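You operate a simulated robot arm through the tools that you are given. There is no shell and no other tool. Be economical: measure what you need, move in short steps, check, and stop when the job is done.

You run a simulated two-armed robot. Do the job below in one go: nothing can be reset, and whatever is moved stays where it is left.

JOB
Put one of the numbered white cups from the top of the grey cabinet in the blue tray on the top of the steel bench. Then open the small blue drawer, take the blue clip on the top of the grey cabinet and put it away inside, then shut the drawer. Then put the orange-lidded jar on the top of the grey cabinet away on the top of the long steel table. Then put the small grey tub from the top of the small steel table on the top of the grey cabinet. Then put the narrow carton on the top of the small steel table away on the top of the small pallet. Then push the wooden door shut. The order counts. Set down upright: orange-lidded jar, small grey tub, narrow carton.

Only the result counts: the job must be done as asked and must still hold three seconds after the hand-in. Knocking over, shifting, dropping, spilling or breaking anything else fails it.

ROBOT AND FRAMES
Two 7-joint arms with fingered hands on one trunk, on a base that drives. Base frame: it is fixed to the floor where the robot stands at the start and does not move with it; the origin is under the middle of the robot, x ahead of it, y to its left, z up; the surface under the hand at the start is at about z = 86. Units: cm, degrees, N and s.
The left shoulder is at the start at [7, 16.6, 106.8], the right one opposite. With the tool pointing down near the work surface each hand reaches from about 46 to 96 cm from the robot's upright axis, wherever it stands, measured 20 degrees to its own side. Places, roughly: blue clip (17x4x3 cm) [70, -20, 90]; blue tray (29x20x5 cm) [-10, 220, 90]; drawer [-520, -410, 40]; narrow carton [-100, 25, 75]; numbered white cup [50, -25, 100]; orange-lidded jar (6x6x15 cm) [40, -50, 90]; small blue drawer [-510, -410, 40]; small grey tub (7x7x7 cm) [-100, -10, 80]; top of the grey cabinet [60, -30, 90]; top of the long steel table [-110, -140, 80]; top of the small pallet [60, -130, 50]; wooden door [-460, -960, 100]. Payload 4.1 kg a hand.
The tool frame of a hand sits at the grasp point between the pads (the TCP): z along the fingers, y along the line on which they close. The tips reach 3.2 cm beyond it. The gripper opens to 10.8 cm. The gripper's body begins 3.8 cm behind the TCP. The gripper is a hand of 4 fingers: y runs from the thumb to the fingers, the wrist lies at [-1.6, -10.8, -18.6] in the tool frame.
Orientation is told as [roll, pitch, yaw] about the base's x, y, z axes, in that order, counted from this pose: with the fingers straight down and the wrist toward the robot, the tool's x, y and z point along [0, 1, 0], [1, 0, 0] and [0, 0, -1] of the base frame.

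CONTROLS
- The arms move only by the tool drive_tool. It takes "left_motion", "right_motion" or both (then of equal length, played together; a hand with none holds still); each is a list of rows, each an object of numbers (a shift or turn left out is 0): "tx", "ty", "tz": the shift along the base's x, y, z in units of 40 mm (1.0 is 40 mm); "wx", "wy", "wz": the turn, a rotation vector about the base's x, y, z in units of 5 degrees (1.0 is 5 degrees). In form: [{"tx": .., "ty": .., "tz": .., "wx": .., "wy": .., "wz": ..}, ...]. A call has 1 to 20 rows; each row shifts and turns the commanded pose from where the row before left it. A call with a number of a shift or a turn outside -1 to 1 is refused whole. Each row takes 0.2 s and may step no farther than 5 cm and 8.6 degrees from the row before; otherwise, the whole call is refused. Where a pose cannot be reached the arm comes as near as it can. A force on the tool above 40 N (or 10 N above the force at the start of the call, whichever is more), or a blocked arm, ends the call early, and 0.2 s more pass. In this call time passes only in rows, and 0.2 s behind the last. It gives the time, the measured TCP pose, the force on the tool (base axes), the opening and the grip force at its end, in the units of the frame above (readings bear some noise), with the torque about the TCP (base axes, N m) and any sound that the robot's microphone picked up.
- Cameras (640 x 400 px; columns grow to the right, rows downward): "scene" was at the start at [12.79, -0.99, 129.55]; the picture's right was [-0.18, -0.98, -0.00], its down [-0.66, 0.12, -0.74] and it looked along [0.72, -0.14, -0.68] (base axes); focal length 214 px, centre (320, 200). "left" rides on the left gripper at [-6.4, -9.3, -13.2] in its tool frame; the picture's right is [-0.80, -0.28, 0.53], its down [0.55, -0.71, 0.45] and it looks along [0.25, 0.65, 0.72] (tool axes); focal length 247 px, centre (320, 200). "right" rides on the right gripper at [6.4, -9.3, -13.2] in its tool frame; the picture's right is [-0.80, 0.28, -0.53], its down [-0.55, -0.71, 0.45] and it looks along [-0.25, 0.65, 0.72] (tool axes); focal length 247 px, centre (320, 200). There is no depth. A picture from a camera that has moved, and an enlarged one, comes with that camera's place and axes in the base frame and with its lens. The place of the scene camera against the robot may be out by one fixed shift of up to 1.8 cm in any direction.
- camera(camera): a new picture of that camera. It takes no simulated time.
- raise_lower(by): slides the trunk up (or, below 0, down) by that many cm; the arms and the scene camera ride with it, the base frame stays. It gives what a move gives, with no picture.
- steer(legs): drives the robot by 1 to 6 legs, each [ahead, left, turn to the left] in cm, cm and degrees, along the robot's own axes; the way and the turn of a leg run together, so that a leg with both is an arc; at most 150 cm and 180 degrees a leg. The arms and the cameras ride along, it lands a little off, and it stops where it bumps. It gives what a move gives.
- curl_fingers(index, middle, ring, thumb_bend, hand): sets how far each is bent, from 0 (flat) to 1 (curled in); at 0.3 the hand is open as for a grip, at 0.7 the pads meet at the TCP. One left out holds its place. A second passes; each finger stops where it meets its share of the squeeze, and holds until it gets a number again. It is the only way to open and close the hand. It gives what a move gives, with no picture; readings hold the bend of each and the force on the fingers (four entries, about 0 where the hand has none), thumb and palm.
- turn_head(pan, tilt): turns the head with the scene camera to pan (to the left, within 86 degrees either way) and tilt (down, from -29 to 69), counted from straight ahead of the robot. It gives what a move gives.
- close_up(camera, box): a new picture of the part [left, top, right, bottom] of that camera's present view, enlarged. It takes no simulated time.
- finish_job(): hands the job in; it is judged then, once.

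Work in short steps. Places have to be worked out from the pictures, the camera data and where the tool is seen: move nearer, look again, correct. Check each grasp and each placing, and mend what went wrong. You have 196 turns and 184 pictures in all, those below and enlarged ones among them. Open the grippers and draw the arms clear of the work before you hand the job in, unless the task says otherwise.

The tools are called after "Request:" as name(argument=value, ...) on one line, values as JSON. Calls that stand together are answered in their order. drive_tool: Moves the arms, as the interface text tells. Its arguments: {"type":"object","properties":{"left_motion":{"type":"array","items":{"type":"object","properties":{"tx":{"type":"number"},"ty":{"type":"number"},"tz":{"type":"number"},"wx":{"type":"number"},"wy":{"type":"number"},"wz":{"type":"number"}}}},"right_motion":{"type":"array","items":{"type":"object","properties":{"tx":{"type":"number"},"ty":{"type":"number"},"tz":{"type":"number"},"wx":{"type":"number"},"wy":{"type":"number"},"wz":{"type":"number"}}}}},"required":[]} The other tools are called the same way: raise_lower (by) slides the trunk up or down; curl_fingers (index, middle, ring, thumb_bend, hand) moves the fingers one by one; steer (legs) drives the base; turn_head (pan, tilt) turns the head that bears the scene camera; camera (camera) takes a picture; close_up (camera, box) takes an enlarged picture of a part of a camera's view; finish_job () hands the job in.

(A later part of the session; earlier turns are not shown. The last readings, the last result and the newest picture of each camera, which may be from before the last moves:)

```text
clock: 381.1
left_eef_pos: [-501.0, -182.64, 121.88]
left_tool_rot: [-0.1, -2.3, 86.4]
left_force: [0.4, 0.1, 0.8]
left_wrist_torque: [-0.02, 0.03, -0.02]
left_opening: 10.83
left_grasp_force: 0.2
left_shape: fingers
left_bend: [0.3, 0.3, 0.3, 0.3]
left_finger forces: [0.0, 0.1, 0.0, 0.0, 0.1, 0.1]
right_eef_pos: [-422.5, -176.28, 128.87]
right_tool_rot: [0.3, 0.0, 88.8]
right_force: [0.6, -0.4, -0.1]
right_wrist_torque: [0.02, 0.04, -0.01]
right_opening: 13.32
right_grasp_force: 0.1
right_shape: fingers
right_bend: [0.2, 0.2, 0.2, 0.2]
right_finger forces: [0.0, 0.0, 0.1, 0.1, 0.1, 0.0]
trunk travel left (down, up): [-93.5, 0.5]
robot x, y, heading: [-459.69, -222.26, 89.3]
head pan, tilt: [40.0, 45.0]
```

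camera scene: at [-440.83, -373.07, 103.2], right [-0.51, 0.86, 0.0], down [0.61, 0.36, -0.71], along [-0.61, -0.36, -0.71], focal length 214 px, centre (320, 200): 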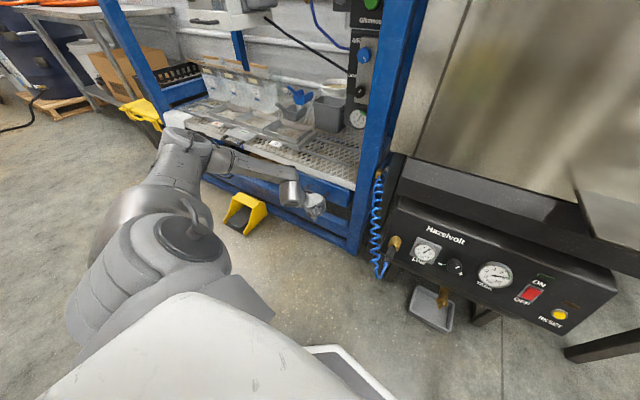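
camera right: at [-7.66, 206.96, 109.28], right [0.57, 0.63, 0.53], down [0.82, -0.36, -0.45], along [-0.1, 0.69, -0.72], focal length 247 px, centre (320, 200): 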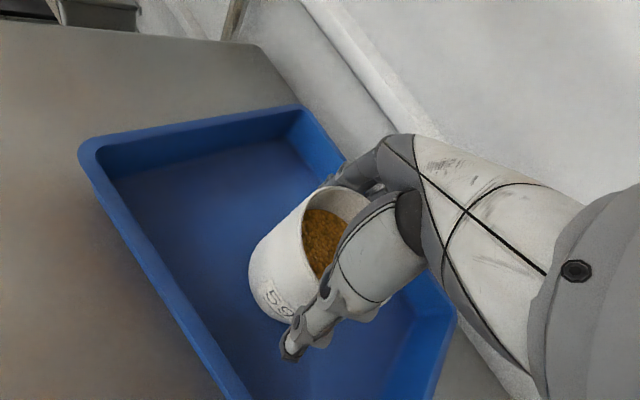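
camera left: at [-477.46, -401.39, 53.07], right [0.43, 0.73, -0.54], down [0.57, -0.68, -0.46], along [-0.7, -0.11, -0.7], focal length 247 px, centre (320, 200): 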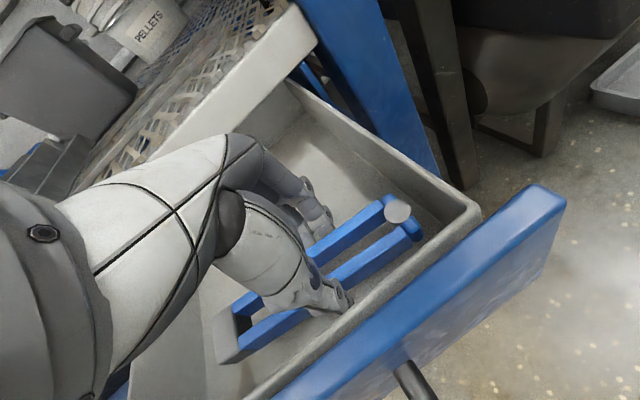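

On track in the aisle centre. Continuing north, turning east, and along the corridor.

Request:
steer(legs=[[148, -4, 0.7], [148, 0, 0], [40, 0, 0], [0, 0, -90], [148, 4, 0]])

Request:
steer(legs=[[148, 0, 0]])

```text
clock: 408.4
left_eef_pos: [-271.99, 164.85, 121.79]
left_tool_rot: [-0.2, -2.2, -1.7]
left_force: [0.6, -0.6, -0.9]
left_wrist_torque: [0.01, -0.02, -0.03]
left_opening: 10.82
left_grasp_force: 0.1
left_shape: fingers
left_bend: [0.3, 0.3, 0.3, 0.3]
left_finger forces: [0.0, 0.1, 0.0, 0.0, 0.0, 0.0]
right_eef_pos: [-262.81, 86.61, 128.97]
right_tool_rot: [0.2, -0.1, 0.9]
right_force: [0.0, 0.6, -0.1]
right_wrist_torque: [0.01, 0.06, 0.03]
right_opening: 13.28
right_grasp_force: 0.1
right_shape: fingers
right_bend: [0.2, 0.2, 0.2, 0.2]
right_finger forces: [0.1, 0.0, 0.0, 0.1, 0.0, 0.0]
trunk travel left (down, up): [-93.5, 0.5]
robot x, y, heading: [-309.78, 121.49, 1.3]
head pan, tilt: [40.0, 45.0]
```

```text
clock: 415.7
left_eef_pos: [-124.55, 170.88, 121.84]
left_tool_rot: [0.0, -2.1, 0.0]
left_force: [0.4, 0.6, 0.4]
left_wrist_torque: [-0.02, 0.01, -0.02]
left_opening: 10.8
left_grasp_force: 0.1
left_shape: fingers
left_bend: [0.3, 0.3, 0.3, 0.3]
left_finger forces: [0.1, 0.1, 0.1, 0.0, 0.0, 0.0]
right_eef_pos: [-113.0, 93.06, 128.94]
right_tool_rot: [0.2, -0.1, 2.6]
right_force: [0.1, -0.5, -0.7]
right_wrist_torque: [0.0, 0.03, 0.01]
right_opening: 13.29
right_grasp_force: 0.0
right_shape: fingers
right_bend: [0.2, 0.2, 0.2, 0.2]
right_finger forces: [0.0, 0.1, 0.0, 0.0, 0.0, 0.0]
trunk travel left (down, up): [-93.5, 0.5]
robot x, y, heading: [-161.08, 126.62, 2.6]
head pan, tilt: [40.0, 45.0]
```

Now to the jar: continue to x≈-30, strafe to y≈-10, and approach the cabinet so the jar is on the right arm's side.

Request:
steer(legs=[[130, -16, -2.6], [0, -118, 0], [22, 0, 0]])

Request:
raise_lower(by=-10)

Request:
turn_head(pan=-40, tilt=45)

Request:
camera(camera="scene")

Request:
camera(camera="right")

```text
clock: 429.2
left_eef_pos: [31.39, 41.01, 122.01]
left_tool_rot: [-0.2, -2.3, 0.0]
left_force: [-0.4, -0.5, -0.1]
left_wrist_torque: [0.04, 0.0, 0.0]
left_opening: 10.84
left_grasp_force: 0.0
left_shape: fingers
left_bend: [0.3, 0.3, 0.3, 0.3]
left_finger forces: [0.1, 0.1, 0.1, 0.0, 0.1, 0.0]
right_eef_pos: [43.03, -36.84, 129.18]
right_tool_rot: [0.2, -0.2, 2.7]
right_force: [-1.1, 0.7, -0.5]
right_wrist_torque: [0.04, -0.03, 0.01]
right_opening: 13.29
right_grasp_force: 0.2
right_shape: fingers
right_bend: [0.2, 0.2, 0.2, 0.2]
right_finger forces: [0.0, 0.0, 0.0, 0.0, 0.0, 0.1]
trunk travel left (down, up): [-93.5, 0.5]
robot x, y, heading: [-5.0, -3.09, 2.9]
head pan, tilt: [40.0, 45.0]
```

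```text
clock: 430.6
left_eef_pos: [31.83, 40.94, 111.8]
left_tool_rot: [-0.1, -2.1, 0.1]
left_force: [-0.3, -0.2, 0.0]
left_wrist_torque: [0.01, 0.03, 0.02]
left_opening: 10.81
left_grasp_force: 0.0
left_shape: fingers
left_bend: [0.3, 0.3, 0.3, 0.3]
left_finger forces: [0.0, 0.1, 0.0, 0.1, 0.1, 0.0]
right_eef_pos: [43.34, -36.78, 118.96]
right_tool_rot: [0.3, 0.0, 2.7]
right_force: [-0.8, -0.1, 1.0]
right_wrist_torque: [-0.01, -0.02, 0.0]
right_opening: 13.29
right_grasp_force: 0.1
right_shape: fingers
right_bend: [0.2, 0.2, 0.2, 0.2]
right_finger forces: [0.0, 0.1, 0.0, 0.1, 0.0, 0.1]
trunk travel left (down, up): [-83.5, 10.5]
robot x, y, heading: [-4.83, -3.19, 3.0]
head pan, tilt: [40.0, 45.0]
```

```text
clock: 432.1
left_eef_pos: [31.84, 41.04, 111.82]
left_tool_rot: [-0.1, -2.1, 0.1]
left_force: [-0.3, -0.2, -0.3]
left_wrist_torque: [-0.01, 0.03, 0.01]
left_opening: 10.8
left_grasp_force: 0.0
left_shape: fingers
left_bend: [0.3, 0.3, 0.3, 0.3]
left_finger forces: [0.0, 0.1, 0.0, 0.1, 0.0, 0.0]
right_eef_pos: [43.45, -36.9, 118.93]
right_tool_rot: [0.1, -0.1, 2.6]
right_force: [0.8, 0.5, -0.2]
right_wrist_torque: [-0.02, -0.01, 0.0]
right_opening: 13.31
right_grasp_force: 0.0
right_shape: fingers
right_bend: [0.2, 0.2, 0.2, 0.2]
right_finger forces: [0.0, 0.0, 0.0, 0.1, 0.0, 0.0]
trunk travel left (down, up): [-83.5, 10.5]
robot x, y, heading: [-5.11, -3.05, 2.5]
head pan, tilt: [-40.0, 45.0]
```

```text
78 pictures are left
camera scene: at [6.13, -7.32, 155.19], right [-0.6, -0.8, 0.0], down [-0.56, 0.43, -0.71], along [0.56, -0.43, -0.71], focal length 214 px, centre (320, 200)
```

scene: 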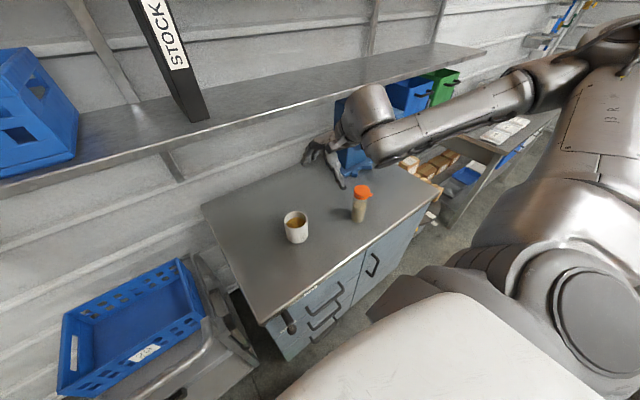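

```text
77 pictures are left
camera right: at [33.84, -30.79, 132.08], right [0.32, -0.79, 0.53], down [-0.68, -0.58, -0.45], along [0.66, -0.22, -0.72], focal length 247 px, centre (320, 200)
```

right: 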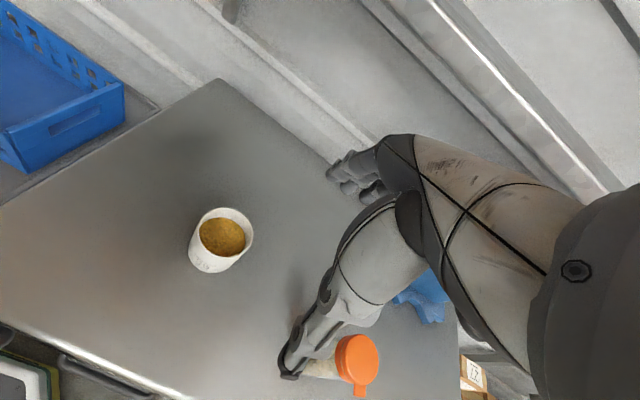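

The jar reads [43.5, -55.8] in both cameras, with its lid top near z 101. Moving the right hand above it.

Request:
curl_fingers(hand="right", index=0.3, middle=0.3, ring=0.3, thumb_bend=0.3)

Request:
drive_tool(right_motion=[{"ty": -0.95, "tz": -0.1}, {"ty": -0.95, "tz": -0.1}, {"ty": -0.95, "tz": -0.2}, {"ty": -0.95, "tz": -0.3}, {"ty": -0.92, "tz": -0.3, "wz": -0.5}])

Request:
camera(camera="right")

Request:
close_up(camera="scene", box=[290, 120, 450, 240])

```text
clock: 433.1
left_eef_pos: [31.88, 41.01, 111.78]
left_tool_rot: [-0.1, -2.0, 0.1]
left_force: [-0.1, -0.5, -0.7]
left_wrist_torque: [-0.03, 0.01, 0.02]
left_opening: 10.82
left_grasp_force: 0.1
left_shape: fingers
left_bend: [0.3, 0.3, 0.3, 0.3]
left_finger forces: [0.1, 0.0, 0.0, 0.1, 0.0, 0.0]
right_eef_pos: [43.19, -36.86, 118.94]
right_tool_rot: [0.1, 0.0, 2.7]
right_force: [0.1, -0.1, -0.6]
right_wrist_torque: [0.01, 0.02, 0.04]
right_opening: 10.89
right_grasp_force: 0.1
right_shape: fingers
right_bend: [0.3, 0.3, 0.3, 0.3]
right_finger forces: [0.0, 0.1, 0.0, 0.0, 0.0, 0.1]
trunk travel left (down, up): [-83.5, 10.5]
robot x, y, heading: [-5.03, -3.16, 2.9]
head pan, tilt: [-40.0, 45.0]
```

```text
clock: 434.3
left_eef_pos: [31.82, 40.89, 111.85]
left_tool_rot: [0.0, -2.1, 0.1]
left_force: [-0.5, -0.8, -0.4]
left_wrist_torque: [0.03, 0.0, -0.01]
left_opening: 10.8
left_grasp_force: 0.0
left_shape: fingers
left_bend: [0.3, 0.3, 0.3, 0.3]
left_finger forces: [0.0, 0.0, 0.0, 0.0, 0.0, 0.0]
right_eef_pos: [43.27, -55.74, 114.77]
right_tool_rot: [0.3, 0.1, 0.2]
right_force: [-1.3, -0.3, -0.6]
right_wrist_torque: [0.0, 0.0, 0.0]
right_opening: 10.89
right_grasp_force: 0.0
right_shape: fingers
right_bend: [0.3, 0.3, 0.3, 0.3]
right_finger forces: [0.0, 0.1, 0.0, 0.0, 0.0, 0.0]
trunk travel left (down, up): [-83.5, 10.5]
robot x, y, heading: [-4.71, -3.09, 2.8]
head pan, tilt: [-40.0, 45.0]
```

```text
76 pictures are left
camera right: at [34.17, -49.39, 127.9], right [0.29, -0.8, 0.53], down [-0.7, -0.55, -0.45], along [0.65, -0.24, -0.72], focal length 247 px, centre (320, 200)
```

right: 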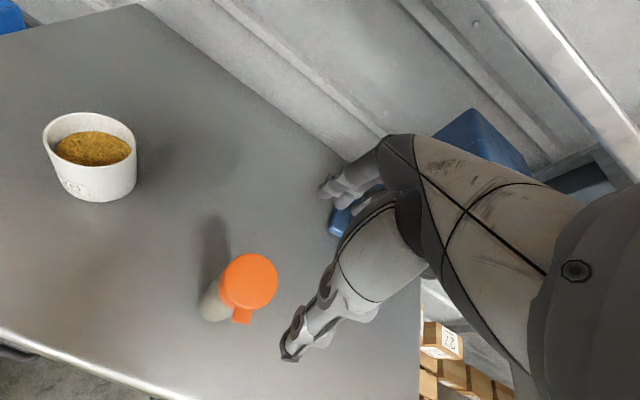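

```text
3.33 times, centred on (370, 180) of scene
camera zoom: at [6.12, -7.49, 155.19], right [-0.6, -0.8, 0.0], down [-0.56, 0.43, -0.71], along [0.56, -0.43, -0.71], focal length 715 px, centre (153, 267)
```

zoom: 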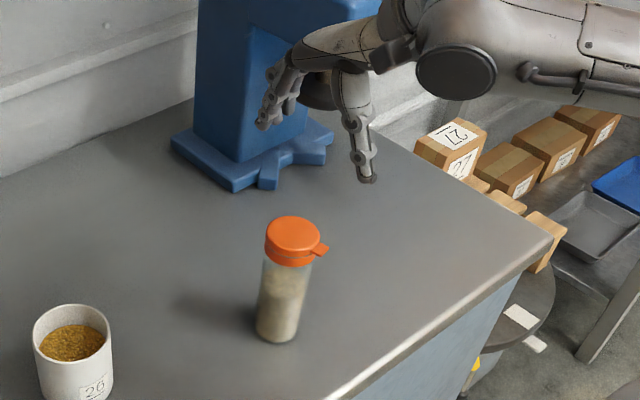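

From the two wrist views the jar solves to [42.8, -54.2] with its lid top near z 102.5. Adjusting and descending to z≈99.8.

Request:
drive_tool(right_motion=[{"tx": -0.08, "ty": 0.35, "tz": -0.5}, {"tz": -0.9}, {"tz": -0.9}, {"tz": -0.8}, {"tz": -0.6}])

Request:
close_up(camera="scene", box=[290, 120, 450, 240])

Request:
camera(camera="right")

```text
clock: 435.5
left_eef_pos: [31.77, 41.03, 111.84]
left_tool_rot: [-0.1, -2.1, 0.1]
left_force: [0.3, -0.6, 0.2]
left_wrist_torque: [0.0, -0.02, -0.02]
left_opening: 10.81
left_grasp_force: 0.0
left_shape: fingers
left_bend: [0.3, 0.3, 0.3, 0.3]
left_finger forces: [0.0, 0.1, 0.0, 0.1, 0.0, 0.1]
right_eef_pos: [43.08, -54.45, 100.21]
right_tool_rot: [0.2, -0.1, 0.2]
right_force: [-1.5, 0.8, 1.7]
right_wrist_torque: [-0.01, -0.02, 0.01]
right_opening: 10.94
right_grasp_force: 0.4
right_shape: fingers
right_bend: [0.3, 0.3, 0.3, 0.3]
right_finger forces: [0.0, 0.1, 0.1, 0.0, 0.8, 0.0]
trunk travel left (down, up): [-83.5, 10.5]
robot x, y, heading: [-5.24, -3.15, 2.8]
head pan, tilt: [-40.0, 45.0]
```

```text
3.33 times, centred on (370, 180) of scene
camera zoom: at [6.11, -7.39, 155.2], right [-0.6, -0.8, 0.0], down [-0.56, 0.43, -0.71], along [0.56, -0.43, -0.71], focal length 715 px, centre (153, 267)
```

zoom: 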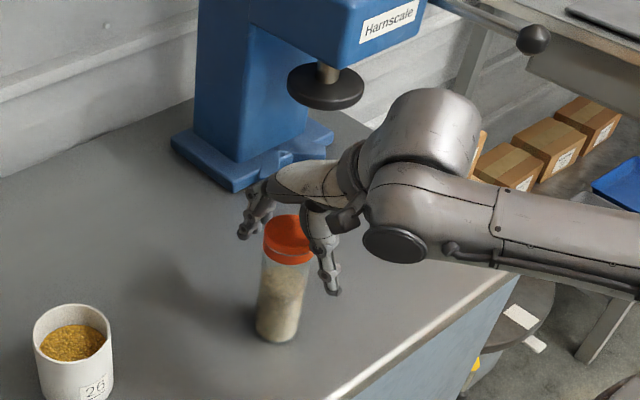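

```text
73 pictures are left
camera right: at [33.87, -48.12, 113.33], right [0.28, -0.8, 0.53], down [-0.7, -0.55, -0.45], along [0.65, -0.24, -0.72], focal length 247 px, centre (320, 200)
```

right: 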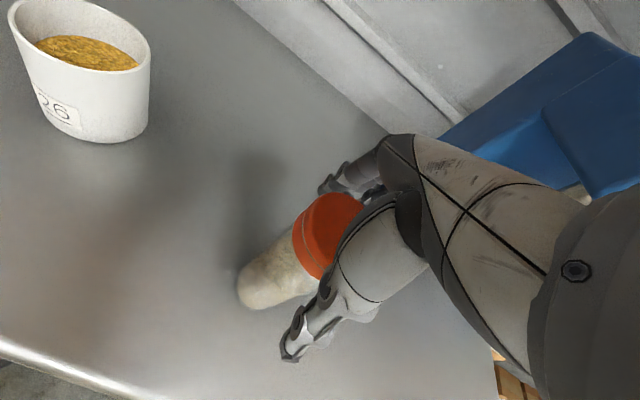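

The jar is centred under the hand, but the thumb lightly touches the lid's tab. I'll rise, yaw -20° to move the thumb away from the tab, and descend again.

Request:
drive_tool(right_motion=[{"tz": 0.9}, {"tz": 0.4, "wz": -1}, {"wz": -1}, {"wz": -1}, {"wz": -1}, {"tz": -0.6}, {"tz": -0.75}])

Request:
close_up(camera="scene", box=[310, 150, 430, 240])

```text
clock: 437.1
left_eef_pos: [31.86, 40.87, 111.81]
left_tool_rot: [-0.1, -2.1, 0.2]
left_force: [0.3, 0.0, -0.4]
left_wrist_torque: [0.01, 0.02, 0.02]
left_opening: 10.82
left_grasp_force: 0.1
left_shape: fingers
left_bend: [0.3, 0.3, 0.3, 0.3]
left_finger forces: [0.0, 0.1, 0.1, 0.0, 0.0, 0.0]
right_eef_pos: [43.31, -54.38, 99.94]
right_tool_rot: [0.2, -0.1, -19.9]
right_force: [-0.1, -0.1, 0.3]
right_wrist_torque: [-0.02, 0.01, 0.02]
right_opening: 10.92
right_grasp_force: 0.1
right_shape: fingers
right_bend: [0.3, 0.3, 0.3, 0.3]
right_finger forces: [0.0, 0.0, 0.0, 0.0, 0.1, 0.0]
trunk travel left (down, up): [-83.5, 10.5]
robot x, y, heading: [-5.13, -3.28, 3.0]
head pan, tilt: [-40.0, 45.0]
```

```text
4.44 times, centred on (370, 195) of scene
camera zoom: at [6.15, -7.37, 155.2], right [-0.6, -0.8, 0.0], down [-0.56, 0.43, -0.71], along [0.56, -0.43, -0.71], focal length 953 px, centre (98, 222)
```

zoom: 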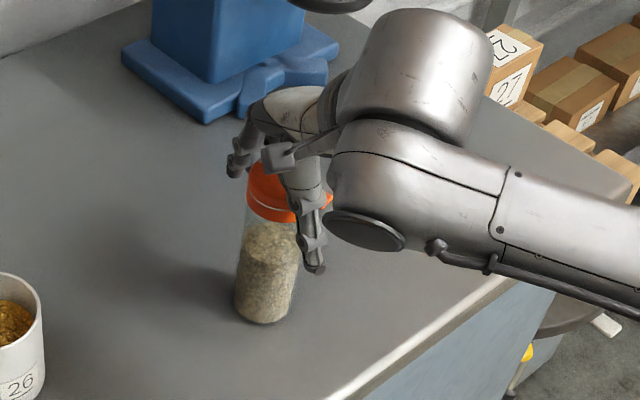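

Good; the thumb is clear of the tab. Closing on the jar.

Request:
curl_fingers(hand="right", index=0.72, middle=0.72, ring=0.72, thumb_bend=0.72)

Request:
drive_tool(right_motion=[{"tz": 0.3}, {"tz": 0.6}, {"tz": 0.8}, {"tz": 0.9}])

Request:
close_up(camera="scene", box=[310, 130, 430, 220])

```text
clock: 438.1
left_eef_pos: [31.72, 40.98, 111.85]
left_tool_rot: [-0.1, -2.1, 0.1]
left_force: [0.1, 0.4, -0.2]
left_wrist_torque: [0.0, 0.0, -0.03]
left_opening: 10.85
left_grasp_force: 0.1
left_shape: fingers
left_bend: [0.3, 0.3, 0.3, 0.3]
left_finger forces: [0.0, 0.0, 0.1, 0.0, 0.0, 0.0]
right_eef_pos: [43.21, -54.35, 100.07]
right_tool_rot: [0.2, -0.1, -19.9]
right_force: [0.3, 0.8, -0.5]
right_wrist_torque: [-0.08, -0.15, 0.03]
right_opening: 4.96
right_grasp_force: 23.8
right_shape: fingers
right_bend: [0.57, 0.56, 0.64, 0.53]
right_finger forces: [8.0, 8.9, 7.3, 0.1, 23.9, 0.1]
trunk travel left (down, up): [-83.5, 10.5]
robot x, y, heading: [-5.06, -3.59, 2.6]
head pan, tilt: [-40.0, 45.0]
```

```text
clock: 439.1
left_eef_pos: [31.83, 41.07, 111.75]
left_tool_rot: [-0.1, -2.2, 0.1]
left_force: [0.1, -0.3, 0.2]
left_wrist_torque: [0.03, -0.02, 0.0]
left_opening: 10.83
left_grasp_force: 0.1
left_shape: fingers
left_bend: [0.3, 0.3, 0.3, 0.3]
left_finger forces: [0.0, 0.0, 0.0, 0.0, 0.0, 0.0]
right_eef_pos: [43.18, -54.48, 110.54]
right_tool_rot: [0.2, 0.0, -19.8]
right_force: [0.9, -0.9, -1.0]
right_wrist_torque: [0.01, -0.01, 0.0]
right_opening: 4.95
right_grasp_force: 23.0
right_shape: fingers
right_bend: [0.58, 0.56, 0.64, 0.53]
right_finger forces: [7.8, 8.2, 7.1, 0.0, 23.2, 0.0]
trunk travel left (down, up): [-83.5, 10.5]
robot x, y, heading: [-4.89, -3.3, 2.7]
head pan, tilt: [-40.0, 45.0]
```

```text
4.44 times, centred on (370, 175) of scene
camera zoom: at [6.15, -7.31, 155.19], right [-0.6, -0.8, 0.0], down [-0.56, 0.43, -0.71], along [0.56, -0.43, -0.71], focal length 953 px, centre (98, 311)
```

zoom: 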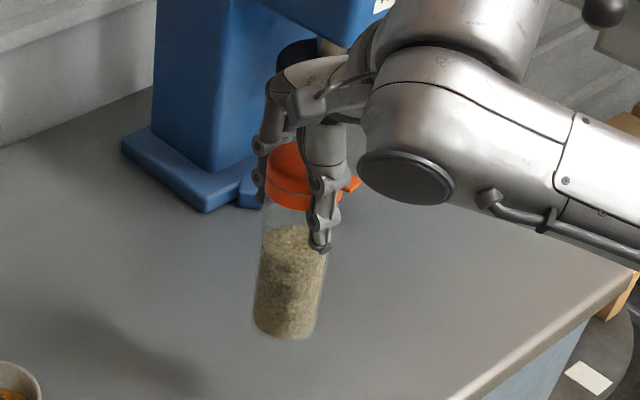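

The jar is lifted and upright. I'll raise the trunk, back away, turn to face -x, strafe along to beside the long steel table (edge x≈-80), and look at it.

Request:
raise_lower(by=10)

Request:
steer(legs=[[-22, 0, 0], [0, 0, 177], [0, 95, 0]])

Request:
turn_head(pan=0, tilt=35)

Request:
camera(camera="scene")

```text
clock: 440.4
left_eef_pos: [31.7, 41.03, 121.88]
left_tool_rot: [-0.1, -2.1, 0.1]
left_force: [-0.6, 1.0, -0.3]
left_wrist_torque: [0.0, -0.02, 0.01]
left_opening: 10.81
left_grasp_force: 0.0
left_shape: fingers
left_bend: [0.3, 0.3, 0.3, 0.3]
left_finger forces: [0.1, 0.1, 0.1, 0.1, 0.0, 0.0]
right_eef_pos: [43.17, -54.45, 120.51]
right_tool_rot: [0.3, 0.1, -19.7]
right_force: [-0.5, -0.2, -1.2]
right_wrist_torque: [0.0, -0.01, -0.04]
right_opening: 4.94
right_grasp_force: 23.2
right_shape: fingers
right_bend: [0.58, 0.56, 0.64, 0.53]
right_finger forces: [7.8, 8.2, 7.1, 0.0, 23.2, 0.1]
trunk travel left (down, up): [-93.5, 0.5]
robot x, y, heading: [-4.66, -3.22, 2.8]
head pan, tilt: [-40.0, 45.0]
```

```text
clock: 454.0
left_eef_pos: [-65.21, -143.61, 121.81]
left_tool_rot: [-0.1, -2.1, 177.9]
left_force: [0.1, 0.2, 0.3]
left_wrist_torque: [0.02, -0.02, 0.04]
left_opening: 10.82
left_grasp_force: 0.0
left_shape: fingers
left_bend: [0.3, 0.3, 0.3, 0.3]
left_finger forces: [0.0, 0.0, 0.0, 0.1, 0.0, 0.0]
right_eef_pos: [-72.94, -47.77, 120.5]
right_tool_rot: [0.3, 0.0, 158.1]
right_force: [0.5, -0.1, -0.9]
right_wrist_torque: [-0.01, 0.03, 0.0]
right_opening: 4.86
right_grasp_force: 22.2
right_shape: fingers
right_bend: [0.58, 0.57, 0.64, 0.53]
right_finger forces: [7.6, 7.7, 7.1, 0.1, 21.7, 0.0]
trunk travel left (down, up): [-93.5, 0.5]
robot x, y, heading: [-26.76, -101.22, -179.4]
head pan, tilt: [-40.0, 45.0]
```

```text
clock: 455.1
left_eef_pos: [-65.2, -143.76, 121.77]
left_tool_rot: [-0.1, -2.2, 177.9]
left_force: [-0.1, 0.9, 0.2]
left_wrist_torque: [0.0, 0.02, 0.02]
left_opening: 10.83
left_grasp_force: 0.0
left_shape: fingers
left_bend: [0.3, 0.3, 0.3, 0.3]
left_finger forces: [0.0, 0.0, 0.0, 0.0, 0.1, 0.0]
right_eef_pos: [-72.97, -47.83, 120.41]
right_tool_rot: [0.3, 0.0, 158.0]
right_force: [0.4, 0.4, -1.5]
right_wrist_torque: [0.0, 0.04, 0.01]
right_opening: 4.85
right_grasp_force: 22.1
right_shape: fingers
right_bend: [0.58, 0.57, 0.64, 0.53]
right_finger forces: [7.7, 7.7, 7.1, 0.1, 21.7, 0.1]
trunk travel left (down, up): [-93.5, 0.5]
robot x, y, heading: [-26.97, -100.48, -179.4]
head pan, tilt: [0.0, 35.0]
```

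```text
70 pictures are left
camera scene: at [-41.07, -100.47, 166.67], right [-0.01, 1.0, 0.0], down [0.57, 0.01, -0.82], along [-0.82, -0.01, -0.57], focal length 214 px, centre (320, 200)
```

scene: 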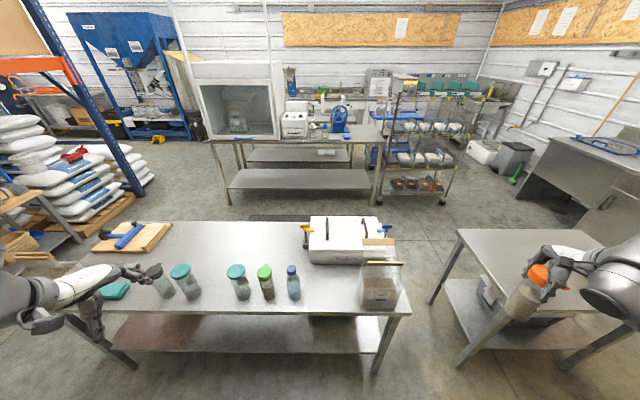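

The long table spans x≈-137…-86, y≈-205…-60. There is a free spot near the front at about [-96, -99], between the blue-lidded bottle and the plastic box. I'll strafe left so it lies on the right arm's side.

Request:
steer(legs=[[0, 38, 0]])

Request:
drive_tool(right_motion=[{"tx": -0.8, "ty": -0.4}, {"tx": -0.8, "ty": -0.4}, {"tx": -0.8, "ty": -0.4}, {"tx": -0.8, "ty": -0.4}, {"tx": -0.8, "ty": -0.4}, {"tx": -0.8, "ty": -0.4}])

Request:
camera(camera="right")

Request:
camera(camera="scene")

```text
clock: 457.5
left_eef_pos: [-64.87, -181.56, 121.83]
left_tool_rot: [0.1, -2.1, 177.7]
left_force: [-0.3, 0.6, 0.4]
left_wrist_torque: [0.01, 0.04, 0.0]
left_opening: 10.81
left_grasp_force: 0.1
left_shape: fingers
left_bend: [0.3, 0.3, 0.3, 0.3]
left_finger forces: [0.1, 0.1, 0.0, 0.1, 0.0, 0.0]
right_eef_pos: [-72.38, -85.66, 120.31]
right_tool_rot: [0.3, -0.1, 157.9]
right_force: [0.0, 0.0, -2.2]
right_wrist_torque: [-0.02, 0.02, 0.02]
right_opening: 4.8
right_grasp_force: 22.3
right_shape: fingers
right_bend: [0.58, 0.57, 0.64, 0.53]
right_finger forces: [7.6, 7.7, 7.1, 0.0, 21.7, 0.0]
trunk travel left (down, up): [-93.5, 0.5]
robot x, y, heading: [-26.42, -139.02, -179.7]
head pan, tilt: [0.0, 35.0]
```

```text
clock: 458.9
left_eef_pos: [-65.05, -181.86, 121.64]
left_tool_rot: [-0.2, -2.0, 177.8]
left_force: [-0.2, 1.1, 1.2]
left_wrist_torque: [-0.04, 0.02, -0.03]
left_opening: 10.82
left_grasp_force: 0.0
left_shape: fingers
left_bend: [0.3, 0.3, 0.3, 0.3]
left_finger forces: [0.0, 0.0, 0.1, 0.0, 0.1, 0.0]
right_eef_pos: [-91.79, -95.61, 120.47]
right_tool_rot: [0.1, 0.1, 157.8]
right_force: [0.4, 0.2, -1.8]
right_wrist_torque: [0.0, 0.01, 0.02]
right_opening: 4.87
right_grasp_force: 22.8
right_shape: fingers
right_bend: [0.58, 0.57, 0.64, 0.53]
right_finger forces: [7.7, 7.8, 7.4, 0.0, 21.6, 0.0]
trunk travel left (down, up): [-93.5, 0.5]
robot x, y, heading: [-26.49, -139.37, -179.2]
head pan, tilt: [0.0, 35.0]
```

```text
69 pictures are left
camera right: at [-85.64, -104.99, 133.63], right [0.04, 0.85, 0.53], down [0.86, 0.24, -0.45], along [-0.51, 0.47, -0.72], focal length 247 px, centre (320, 200)
```

right: 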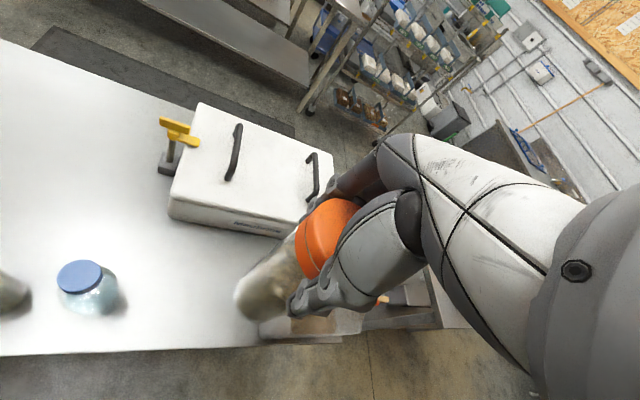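

```text
68 pictures are left
camera scene: at [-40.91, -138.83, 166.65], right [-0.01, 1.0, 0.0], down [0.57, 0.01, -0.82], along [-0.82, -0.01, -0.57], focal length 214 px, centre (320, 200)
```

scene: 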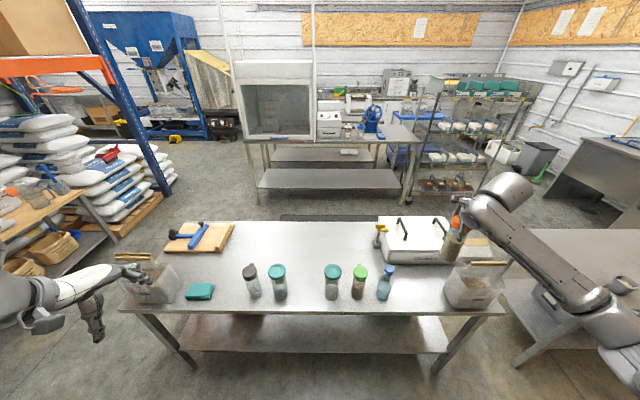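

The spot is confirmed: bottle at y≈-112.6, plastic box from y≈-85, scale box from x≈-110. I'll move to [-97, -99] and descend.

Request:
drive_tool(right_motion=[{"tx": -0.65, "ty": -0.45}, {"tx": -0.65, "ty": -0.4, "tz": -0.5}, {"tz": -0.9}, {"tz": -0.9}, {"tz": -0.9}, {"tz": -0.9}, {"tz": -0.9}, {"tz": -0.6}])

Request:
camera(camera="right")

Request:
close_up(camera="scene", box=[350, 180, 510, 300])

```text
clock: 460.7
left_eef_pos: [-65.0, -181.91, 121.78]
left_tool_rot: [-0.1, -2.1, 177.9]
left_force: [0.2, 0.0, 0.6]
left_wrist_torque: [0.02, -0.04, -0.05]
left_opening: 10.8
left_grasp_force: 0.1
left_shape: fingers
left_bend: [0.3, 0.3, 0.3, 0.3]
left_finger forces: [0.0, 0.1, 0.0, 0.0, 0.1, 0.0]
right_eef_pos: [-96.81, -98.91, 98.04]
right_tool_rot: [0.2, 0.1, 158.0]
right_force: [-0.2, 0.0, -0.8]
right_wrist_torque: [-0.03, 0.0, 0.02]
right_opening: 4.85
right_grasp_force: 21.7
right_shape: fingers
right_bend: [0.58, 0.57, 0.64, 0.53]
right_finger forces: [7.7, 7.5, 7.6, 0.1, 21.5, 0.0]
trunk travel left (down, up): [-93.5, 0.5]
robot x, y, heading: [-26.05, -139.0, -179.5]
head pan, tilt: [0.0, 35.0]
```

```text
67 pictures are left
camera right: at [-90.62, -108.17, 111.13], right [0.04, 0.85, 0.53], down [0.86, 0.24, -0.45], along [-0.51, 0.47, -0.72], focal length 247 px, centre (320, 200)
```

right: 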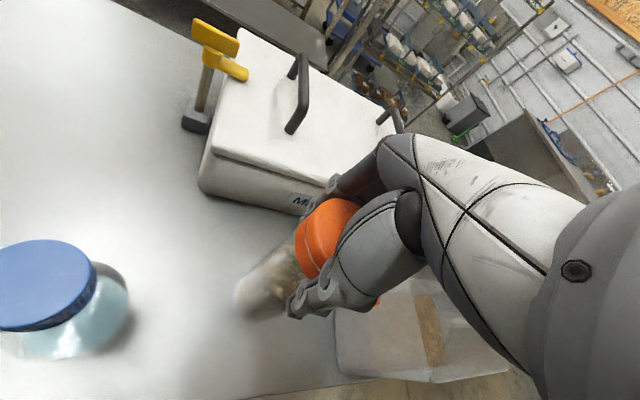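

```text
3.33 times, centred on (430, 240) of scene
camera zoom: at [-40.83, -138.73, 166.66], right [-0.01, 1.0, 0.0], down [0.57, 0.01, -0.82], along [-0.82, -0.01, -0.57], focal length 715 px, centre (-47, 67)
```

zoom: 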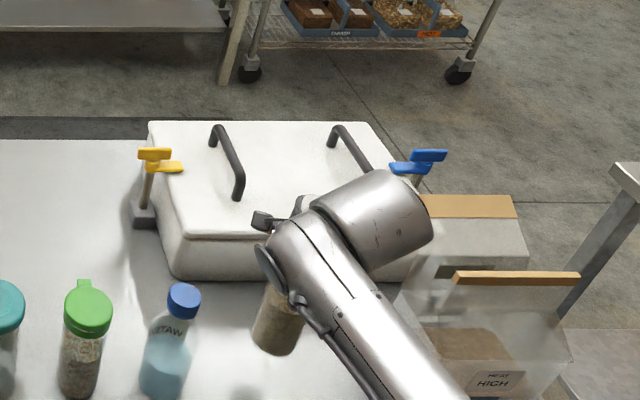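

Clear on all sides. Lowering the last centimetres until contact.

Request:
drive_tool(right_motion=[{"tz": -0.25}, {"tz": -0.2}, {"tz": -0.15}, {"tz": -0.12}, {"tz": -0.12}, {"tz": -0.1}, {"tz": -0.1}])

```text
clock: 462.3
left_eef_pos: [-64.92, -181.82, 121.86]
left_tool_rot: [-0.1, -2.1, 177.8]
left_force: [-0.1, -0.4, -0.3]
left_wrist_torque: [0.0, -0.01, 0.01]
left_opening: 10.83
left_grasp_force: 0.1
left_shape: fingers
left_bend: [0.3, 0.3, 0.3, 0.3]
left_finger forces: [0.1, 0.0, 0.1, 0.0, 0.1, 0.0]
right_eef_pos: [-96.85, -99.04, 93.98]
right_tool_rot: [0.1, 0.0, 157.7]
right_force: [-0.1, -0.1, -1.7]
right_wrist_torque: [-0.03, 0.0, 0.03]
right_opening: 4.83
right_grasp_force: 22.3
right_shape: fingers
right_bend: [0.58, 0.57, 0.64, 0.53]
right_finger forces: [7.7, 7.6, 7.6, 0.0, 21.4, 0.0]
trunk travel left (down, up): [-93.5, 0.5]
robot x, y, heading: [-26.52, -138.89, -179.5]
head pan, tilt: [0.0, 35.0]
```

Request:
drive_tool(right_motion=[{"tz": -0.12}, {"tz": -0.12}, {"tz": -0.12}, {"tz": -0.12}, {"tz": -0.12}, {"tz": -0.12}])

Request:
close_up(camera="scene", box=[370, 210, 470, 300])

```text
clock: 463.7
left_eef_pos: [-64.44, -182.04, 121.8]
left_tool_rot: [-0.2, -2.4, 177.6]
left_force: [-0.1, 0.3, -0.1]
left_wrist_torque: [-0.02, -0.02, 0.01]
left_opening: 10.82
left_grasp_force: 0.0
left_shape: fingers
left_bend: [0.3, 0.3, 0.3, 0.3]
left_finger forces: [0.0, 0.0, 0.0, 0.1, 0.0, 0.0]
right_eef_pos: [-96.78, -99.02, 91.78]
right_tool_rot: [0.2, -0.6, 157.8]
right_force: [2.0, 2.3, 33.5]
right_wrist_torque: [0.49, 0.25, -0.04]
right_opening: 4.89
right_grasp_force: 27.8
right_shape: fingers
right_bend: [0.61, 0.57, 0.64, 0.54]
right_finger forces: [8.0, 9.1, 11.1, 0.0, 27.7, 0.1]
trunk travel left (down, up): [-93.5, 0.5]
robot x, y, heading: [-26.4, -139.19, -179.5]
head pan, tilt: [0.0, 35.0]
```

```text
4.44 times, centred on (420, 255) of scene
camera zoom: at [-39.98, -139.02, 166.79], right [-0.01, 1.0, 0.0], down [0.57, 0.01, -0.82], along [-0.82, -0.01, -0.57], focal length 953 px, centre (-124, -44)
```

zoom: 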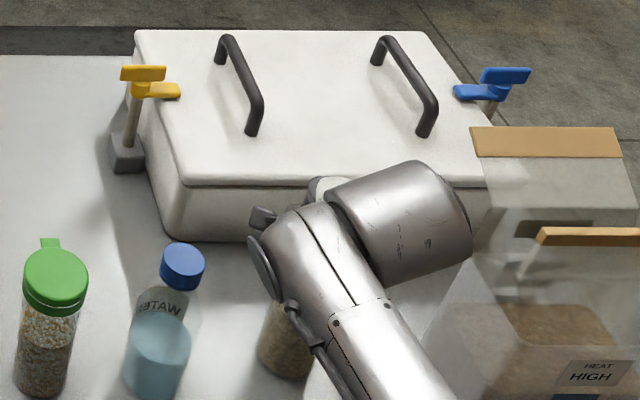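

Contact (33 N): the jar stands on the table. I'll release, open a bit wider and lift straight up.

Request:
drive_tool(right_motion=[{"tz": 0.12}])

Request:
curl_fingers(hand="right", index=0.3, middle=0.3, ring=0.3, thumb_bend=0.3)

Request:
drive_tool(right_motion=[{"tz": 0.3}, {"tz": 0.5}, {"tz": 0.8}, {"tz": 0.9}, {"tz": 0.9}, {"tz": 0.9}, {"tz": 0.9}])

Request:
camera(camera="right")

```text
clock: 464.1
left_eef_pos: [-64.68, -181.88, 121.8]
left_tool_rot: [-0.1, -2.3, 177.7]
left_force: [-0.5, -0.4, 0.7]
left_wrist_torque: [0.0, 0.06, -0.02]
left_opening: 10.8
left_grasp_force: 0.0
left_shape: fingers
left_bend: [0.3, 0.3, 0.3, 0.3]
left_finger forces: [0.0, 0.1, 0.0, 0.0, 0.0, 0.1]
right_eef_pos: [-96.64, -99.05, 91.87]
right_tool_rot: [0.2, -0.2, 157.9]
right_force: [-1.1, 2.6, 27.2]
right_wrist_torque: [0.57, 0.54, -0.01]
right_opening: 4.82
right_grasp_force: 28.3
right_shape: fingers
right_bend: [0.61, 0.57, 0.64, 0.54]
right_finger forces: [9.3, 9.7, 11.3, 0.0, 26.4, 0.0]
trunk travel left (down, up): [-93.5, 0.5]
robot x, y, heading: [-26.37, -138.96, -179.6]
head pan, tilt: [0.0, 35.0]
```

```text
clock: 465.1
left_eef_pos: [-64.96, -181.8, 121.82]
left_tool_rot: [-0.1, -2.1, 177.8]
left_force: [-1.1, -0.1, -0.2]
left_wrist_torque: [0.01, -0.01, -0.02]
left_opening: 10.85
left_grasp_force: 0.1
left_shape: fingers
left_bend: [0.3, 0.3, 0.3, 0.3]
left_finger forces: [0.1, 0.0, 0.1, 0.0, 0.0, 0.1]
right_eef_pos: [-96.91, -99.17, 91.49]
right_tool_rot: [0.2, 0.0, 157.9]
right_force: [1.0, -1.1, 0.1]
right_wrist_torque: [0.03, -0.02, -0.01]
right_opening: 10.84
right_grasp_force: 0.5
right_shape: fingers
right_bend: [0.3, 0.3, 0.3, 0.3]
right_finger forces: [0.0, 0.0, 0.0, 0.1, 0.6, 0.0]
trunk travel left (down, up): [-93.5, 0.5]
robot x, y, heading: [-26.42, -139.21, -179.6]
head pan, tilt: [0.0, 35.0]
```

```text
clock: 466.7
left_eef_pos: [-64.93, -181.83, 121.75]
left_tool_rot: [-0.1, -2.1, 177.8]
left_force: [-0.1, -0.5, 0.4]
left_wrist_torque: [-0.04, 0.0, -0.01]
left_opening: 10.81
left_grasp_force: 0.0
left_shape: fingers
left_bend: [0.3, 0.3, 0.3, 0.3]
left_finger forces: [0.1, 0.1, 0.0, 0.0, 0.0, 0.0]
right_eef_pos: [-96.7, -98.97, 112.25]
right_tool_rot: [0.2, 0.0, 157.8]
right_force: [0.9, -0.7, 0.2]
right_wrist_torque: [0.02, -0.02, 0.0]
right_opening: 10.85
right_grasp_force: 0.0
right_shape: fingers
right_bend: [0.3, 0.3, 0.3, 0.3]
right_finger forces: [0.0, 0.0, 0.0, 0.0, 0.1, 0.0]
trunk travel left (down, up): [-93.5, 0.5]
robot x, y, heading: [-26.45, -138.83, -179.5]
head pan, tilt: [0.0, 35.0]
```

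```text
64 pictures are left
camera right: at [-90.49, -108.24, 125.42], right [0.04, 0.85, 0.53], down [0.86, 0.24, -0.45], along [-0.51, 0.47, -0.72], focal length 247 px, centre (320, 200)
```

right: 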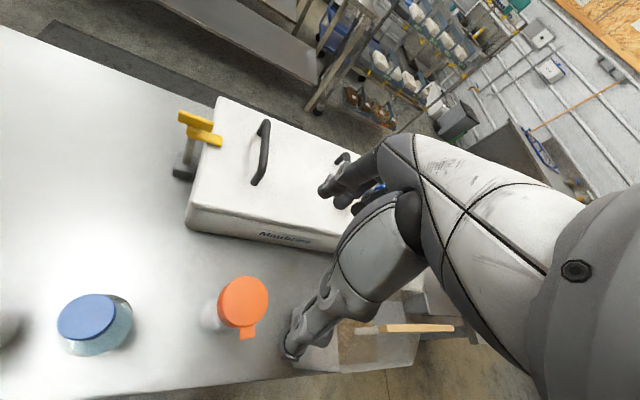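

The jar stands upright on the long table. Next, the grey tub on the small table: I'll retract the arm, strafe right to y≈-50, lower the trunk and look.

Request:
drive_tool(right_motion=[{"tx": 0.9, "tz": 0.3}, {"tx": 0.9, "tz": 0.3}, {"tx": 0.9, "tz": 0.3}, {"tx": 0.9}, {"tx": 0.9}, {"tx": 0.9}])

Request:
steer(legs=[[0, -90, 0]])

Request:
raise_lower(by=-25)

Request:
turn_head(pan=-30, tilt=40)

Request:
camera(camera="scene")

Request:
camera(camera="right")

```text
clock: 468.1
left_eef_pos: [-64.76, -181.92, 121.95]
left_tool_rot: [-0.1, -2.2, 177.8]
left_force: [0.2, -0.1, -0.5]
left_wrist_torque: [0.01, 0.04, 0.0]
left_opening: 10.83
left_grasp_force: 0.2
left_shape: fingers
left_bend: [0.3, 0.3, 0.3, 0.3]
left_finger forces: [0.0, 0.1, 0.1, 0.0, 0.0, 0.0]
right_eef_pos: [-75.05, -98.92, 116.1]
right_tool_rot: [0.2, -0.1, 157.8]
right_force: [0.3, -1.0, 0.0]
right_wrist_torque: [-0.01, 0.0, -0.01]
right_opening: 10.86
right_grasp_force: 0.2
right_shape: fingers
right_bend: [0.3, 0.3, 0.3, 0.3]
right_finger forces: [0.1, 0.1, 0.1, 0.0, 0.0, 0.1]
trunk travel left (down, up): [-93.5, 0.5]
robot x, y, heading: [-26.5, -138.83, -179.4]
head pan, tilt: [0.0, 35.0]
```

```text
clock: 472.8
left_eef_pos: [-65.67, -90.61, 121.65]
left_tool_rot: [-0.1, -2.1, 176.9]
left_force: [-0.2, 0.2, 0.2]
left_wrist_torque: [-0.01, 0.03, 0.0]
left_opening: 10.81
left_grasp_force: 0.0
left_shape: fingers
left_bend: [0.3, 0.3, 0.3, 0.3]
left_finger forces: [0.0, 0.1, 0.0, 0.1, 0.0, 0.0]
right_eef_pos: [-74.69, -7.5, 116.05]
right_tool_rot: [0.3, -0.1, 156.9]
right_force: [0.3, 1.0, 0.9]
right_wrist_torque: [0.02, -0.03, -0.03]
right_opening: 10.86
right_grasp_force: 0.1
right_shape: fingers
right_bend: [0.3, 0.3, 0.3, 0.3]
right_finger forces: [0.0, 0.0, 0.0, 0.1, 0.0, 0.0]
trunk travel left (down, up): [-93.5, 0.5]
robot x, y, heading: [-27.05, -48.52, 179.7]
head pan, tilt: [0.0, 35.0]
```

```text
clock: 475.4
left_eef_pos: [-65.55, -90.54, 96.76]
left_tool_rot: [-0.1, -2.1, 176.9]
left_force: [0.1, 0.0, -0.1]
left_wrist_torque: [-0.01, 0.0, 0.04]
left_opening: 10.81
left_grasp_force: 0.1
left_shape: fingers
left_bend: [0.3, 0.3, 0.3, 0.3]
left_finger forces: [0.0, 0.1, 0.0, 0.0, 0.0, 0.1]
right_eef_pos: [-74.71, -7.41, 91.08]
right_tool_rot: [0.3, 0.0, 157.1]
right_force: [1.0, 0.3, -0.6]
right_wrist_torque: [-0.02, -0.01, -0.01]
right_opening: 10.84
right_grasp_force: 0.1
right_shape: fingers
right_bend: [0.3, 0.3, 0.3, 0.3]
right_finger forces: [0.0, 0.0, 0.0, 0.0, 0.1, 0.0]
trunk travel left (down, up): [-68.5, 25.5]
robot x, y, heading: [-26.44, -48.33, 179.6]
head pan, tilt: [0.0, 35.0]
```

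```text
clock: 476.4
left_eef_pos: [-65.6, -90.66, 96.78]
left_tool_rot: [-0.1, -2.1, 176.9]
left_force: [-0.5, 0.0, 0.8]
left_wrist_torque: [-0.02, 0.01, -0.02]
left_opening: 10.81
left_grasp_force: 0.1
left_shape: fingers
left_bend: [0.3, 0.3, 0.3, 0.3]
left_finger forces: [0.0, 0.1, 0.1, 0.0, 0.0, 0.1]
right_eef_pos: [-74.71, -7.36, 91.09]
right_tool_rot: [0.2, 0.0, 157.0]
right_force: [-0.8, -0.7, 0.2]
right_wrist_torque: [0.01, -0.03, -0.03]
right_opening: 10.85
right_grasp_force: 0.0
right_shape: fingers
right_bend: [0.3, 0.3, 0.3, 0.3]
right_finger forces: [0.1, 0.1, 0.0, 0.1, 0.1, 0.1]
trunk travel left (down, up): [-68.5, 25.5]
robot x, y, heading: [-26.25, -48.09, 179.8]
head pan, tilt: [-30.0, 40.0]
```

```text
63 pictures are left
camera scene: at [-39.34, -43.53, 140.92], right [0.5, 0.86, 0.0], down [0.56, -0.32, -0.77], along [-0.66, 0.39, -0.64], focal length 214 px, centre (320, 200)
```

scene: 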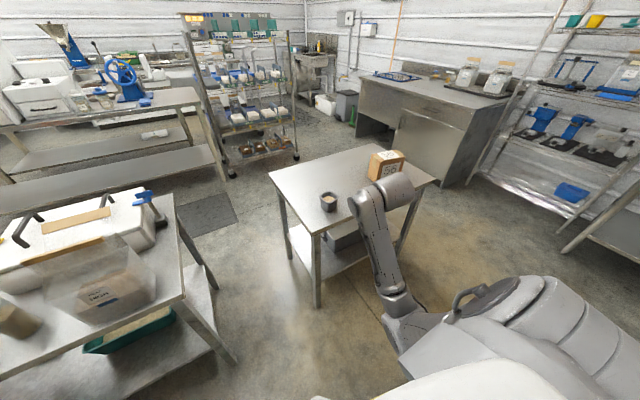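

```text
62 pictures are left
camera right: at [-68.63, -16.8, 104.19], right [0.05, 0.85, 0.53], down [0.86, 0.23, -0.45], along [-0.5, 0.48, -0.72], focal length 247 px, centre (320, 200)
```

right: 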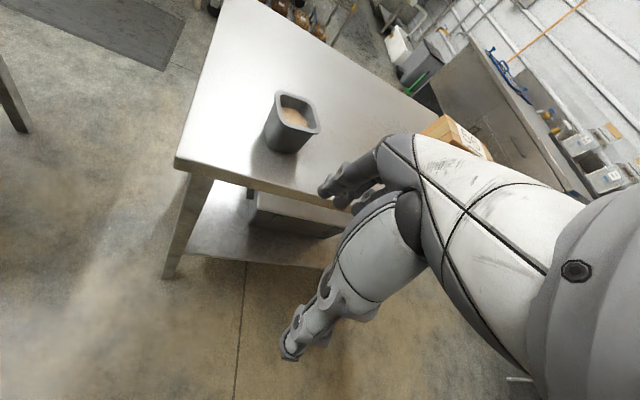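

The tub (with contents) stands near the table's near-left corner. I'll move the right hand closer above it and take a nearer fix.

Request:
drive_tool(right_motion=[{"tz": 0.8, "tx": -0.5}, {"tz": 0.5, "tx": -0.8}, {"tx": -0.9, "ty": 0.1}, {"tx": -0.9, "ty": 0.1}, {"tx": -0.9, "ty": 0.1}])

Request:
camera(camera="right")

```text
clock: 477.6
left_eef_pos: [-65.76, -90.49, 96.7]
left_tool_rot: [0.0, -2.1, 176.9]
left_force: [-1.0, -0.1, -0.4]
left_wrist_torque: [-0.02, 0.01, 0.0]
left_opening: 10.81
left_grasp_force: 0.1
left_shape: fingers
left_bend: [0.3, 0.3, 0.3, 0.3]
left_finger forces: [0.1, 0.0, 0.0, 0.1, 0.0, 0.0]
right_eef_pos: [-91.03, -6.17, 96.2]
right_tool_rot: [0.2, 0.0, 157.0]
right_force: [-0.3, 0.3, -0.5]
right_wrist_torque: [-0.01, 0.0, -0.02]
right_opening: 10.86
right_grasp_force: 0.0
right_shape: fingers
right_bend: [0.3, 0.3, 0.3, 0.3]
right_finger forces: [0.0, 0.1, 0.0, 0.0, 0.0, 0.0]
trunk travel left (down, up): [-68.5, 25.5]
robot x, y, heading: [-26.78, -48.44, 179.6]
head pan, tilt: [-30.0, 40.0]
```

```text
61 pictures are left
camera right: at [-84.89, -15.59, 109.42], right [0.05, 0.85, 0.53], down [0.86, 0.23, -0.45], along [-0.5, 0.48, -0.72], focal length 247 px, centre (320, 200)
```

right: 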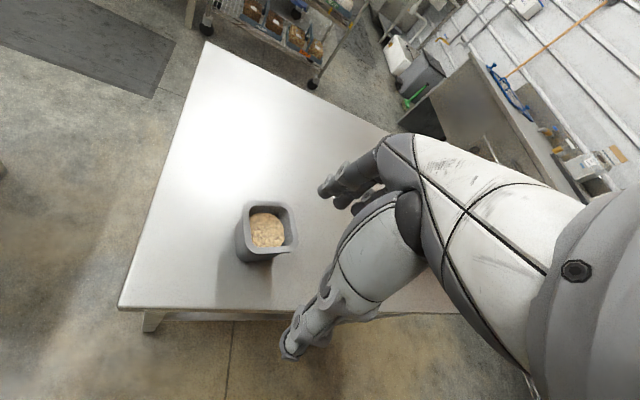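

Two wrist views put the tub's rim centre at about [-99.3, -4.3], rim z≈80, rotated about 17°. I'll yaw the hand +41° to square up with its faces and move above it.

Request:
drive_tool(right_motion=[{"wz": 1, "tx": -0.3}, {"wz": 1, "tx": -0.3}, {"wz": 1, "tx": -0.3}, {"wz": 1, "tx": -0.3}, {"wz": 1, "tx": -0.3, "ty": 0.1}, {"wz": 1, "tx": -0.3, "ty": 0.1}, {"wz": 1, "tx": -0.27, "ty": 0.1, "tz": -0.5}, {"wz": 1, "ty": 0.15, "tz": -0.5}])

Request:
camera(camera="right")

Request:
close_up(camera="scene", box=[260, 120, 440, 250])

```text
clock: 479.4
left_eef_pos: [-65.67, -90.53, 96.79]
left_tool_rot: [-0.1, -2.0, 176.9]
left_force: [-1.6, -0.3, 0.8]
left_wrist_torque: [-0.01, 0.0, 0.03]
left_opening: 10.8
left_grasp_force: 0.1
left_shape: fingers
left_bend: [0.3, 0.3, 0.3, 0.3]
left_finger forces: [0.0, 0.0, 0.0, 0.1, 0.1, 0.1]
right_eef_pos: [-98.97, -4.37, 92.33]
right_tool_rot: [0.1, -0.1, -162.9]
right_force: [-0.5, -0.1, -0.1]
right_wrist_torque: [0.0, 0.0, 0.01]
right_opening: 10.85
right_grasp_force: 0.0
right_shape: fingers
right_bend: [0.3, 0.3, 0.3, 0.3]
right_finger forces: [0.1, 0.0, 0.0, 0.0, 0.1, 0.0]
trunk travel left (down, up): [-68.5, 25.5]
robot x, y, heading: [-26.67, -48.3, 180.0]
head pan, tilt: [-30.0, 40.0]
```

```text
60 pictures are left
camera right: at [-88.17, -7.69, 105.49], right [-0.51, 0.68, 0.53], down [0.51, 0.73, -0.45], along [-0.69, 0.04, -0.72], focal length 247 px, centre (320, 200)
```

right: 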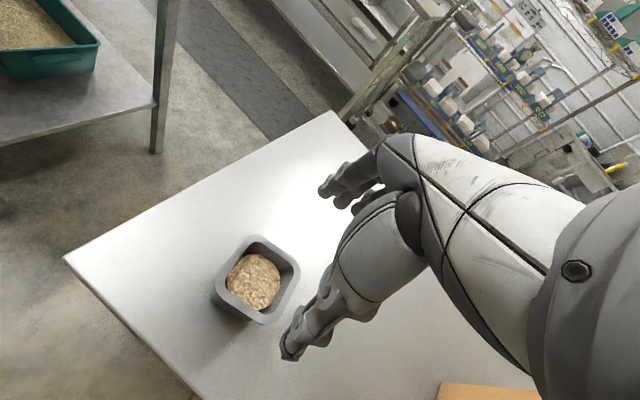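

```text
3.08 times, centred on (350, 185) of scene
camera zoom: at [-39.33, -43.44, 140.92], right [0.5, 0.86, 0.0], down [0.55, -0.33, -0.77], along [-0.66, 0.39, -0.64], focal length 660 px, centre (228, 246)
```

zoom: 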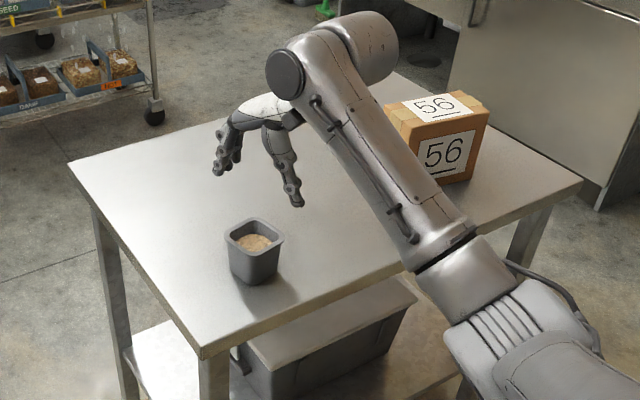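

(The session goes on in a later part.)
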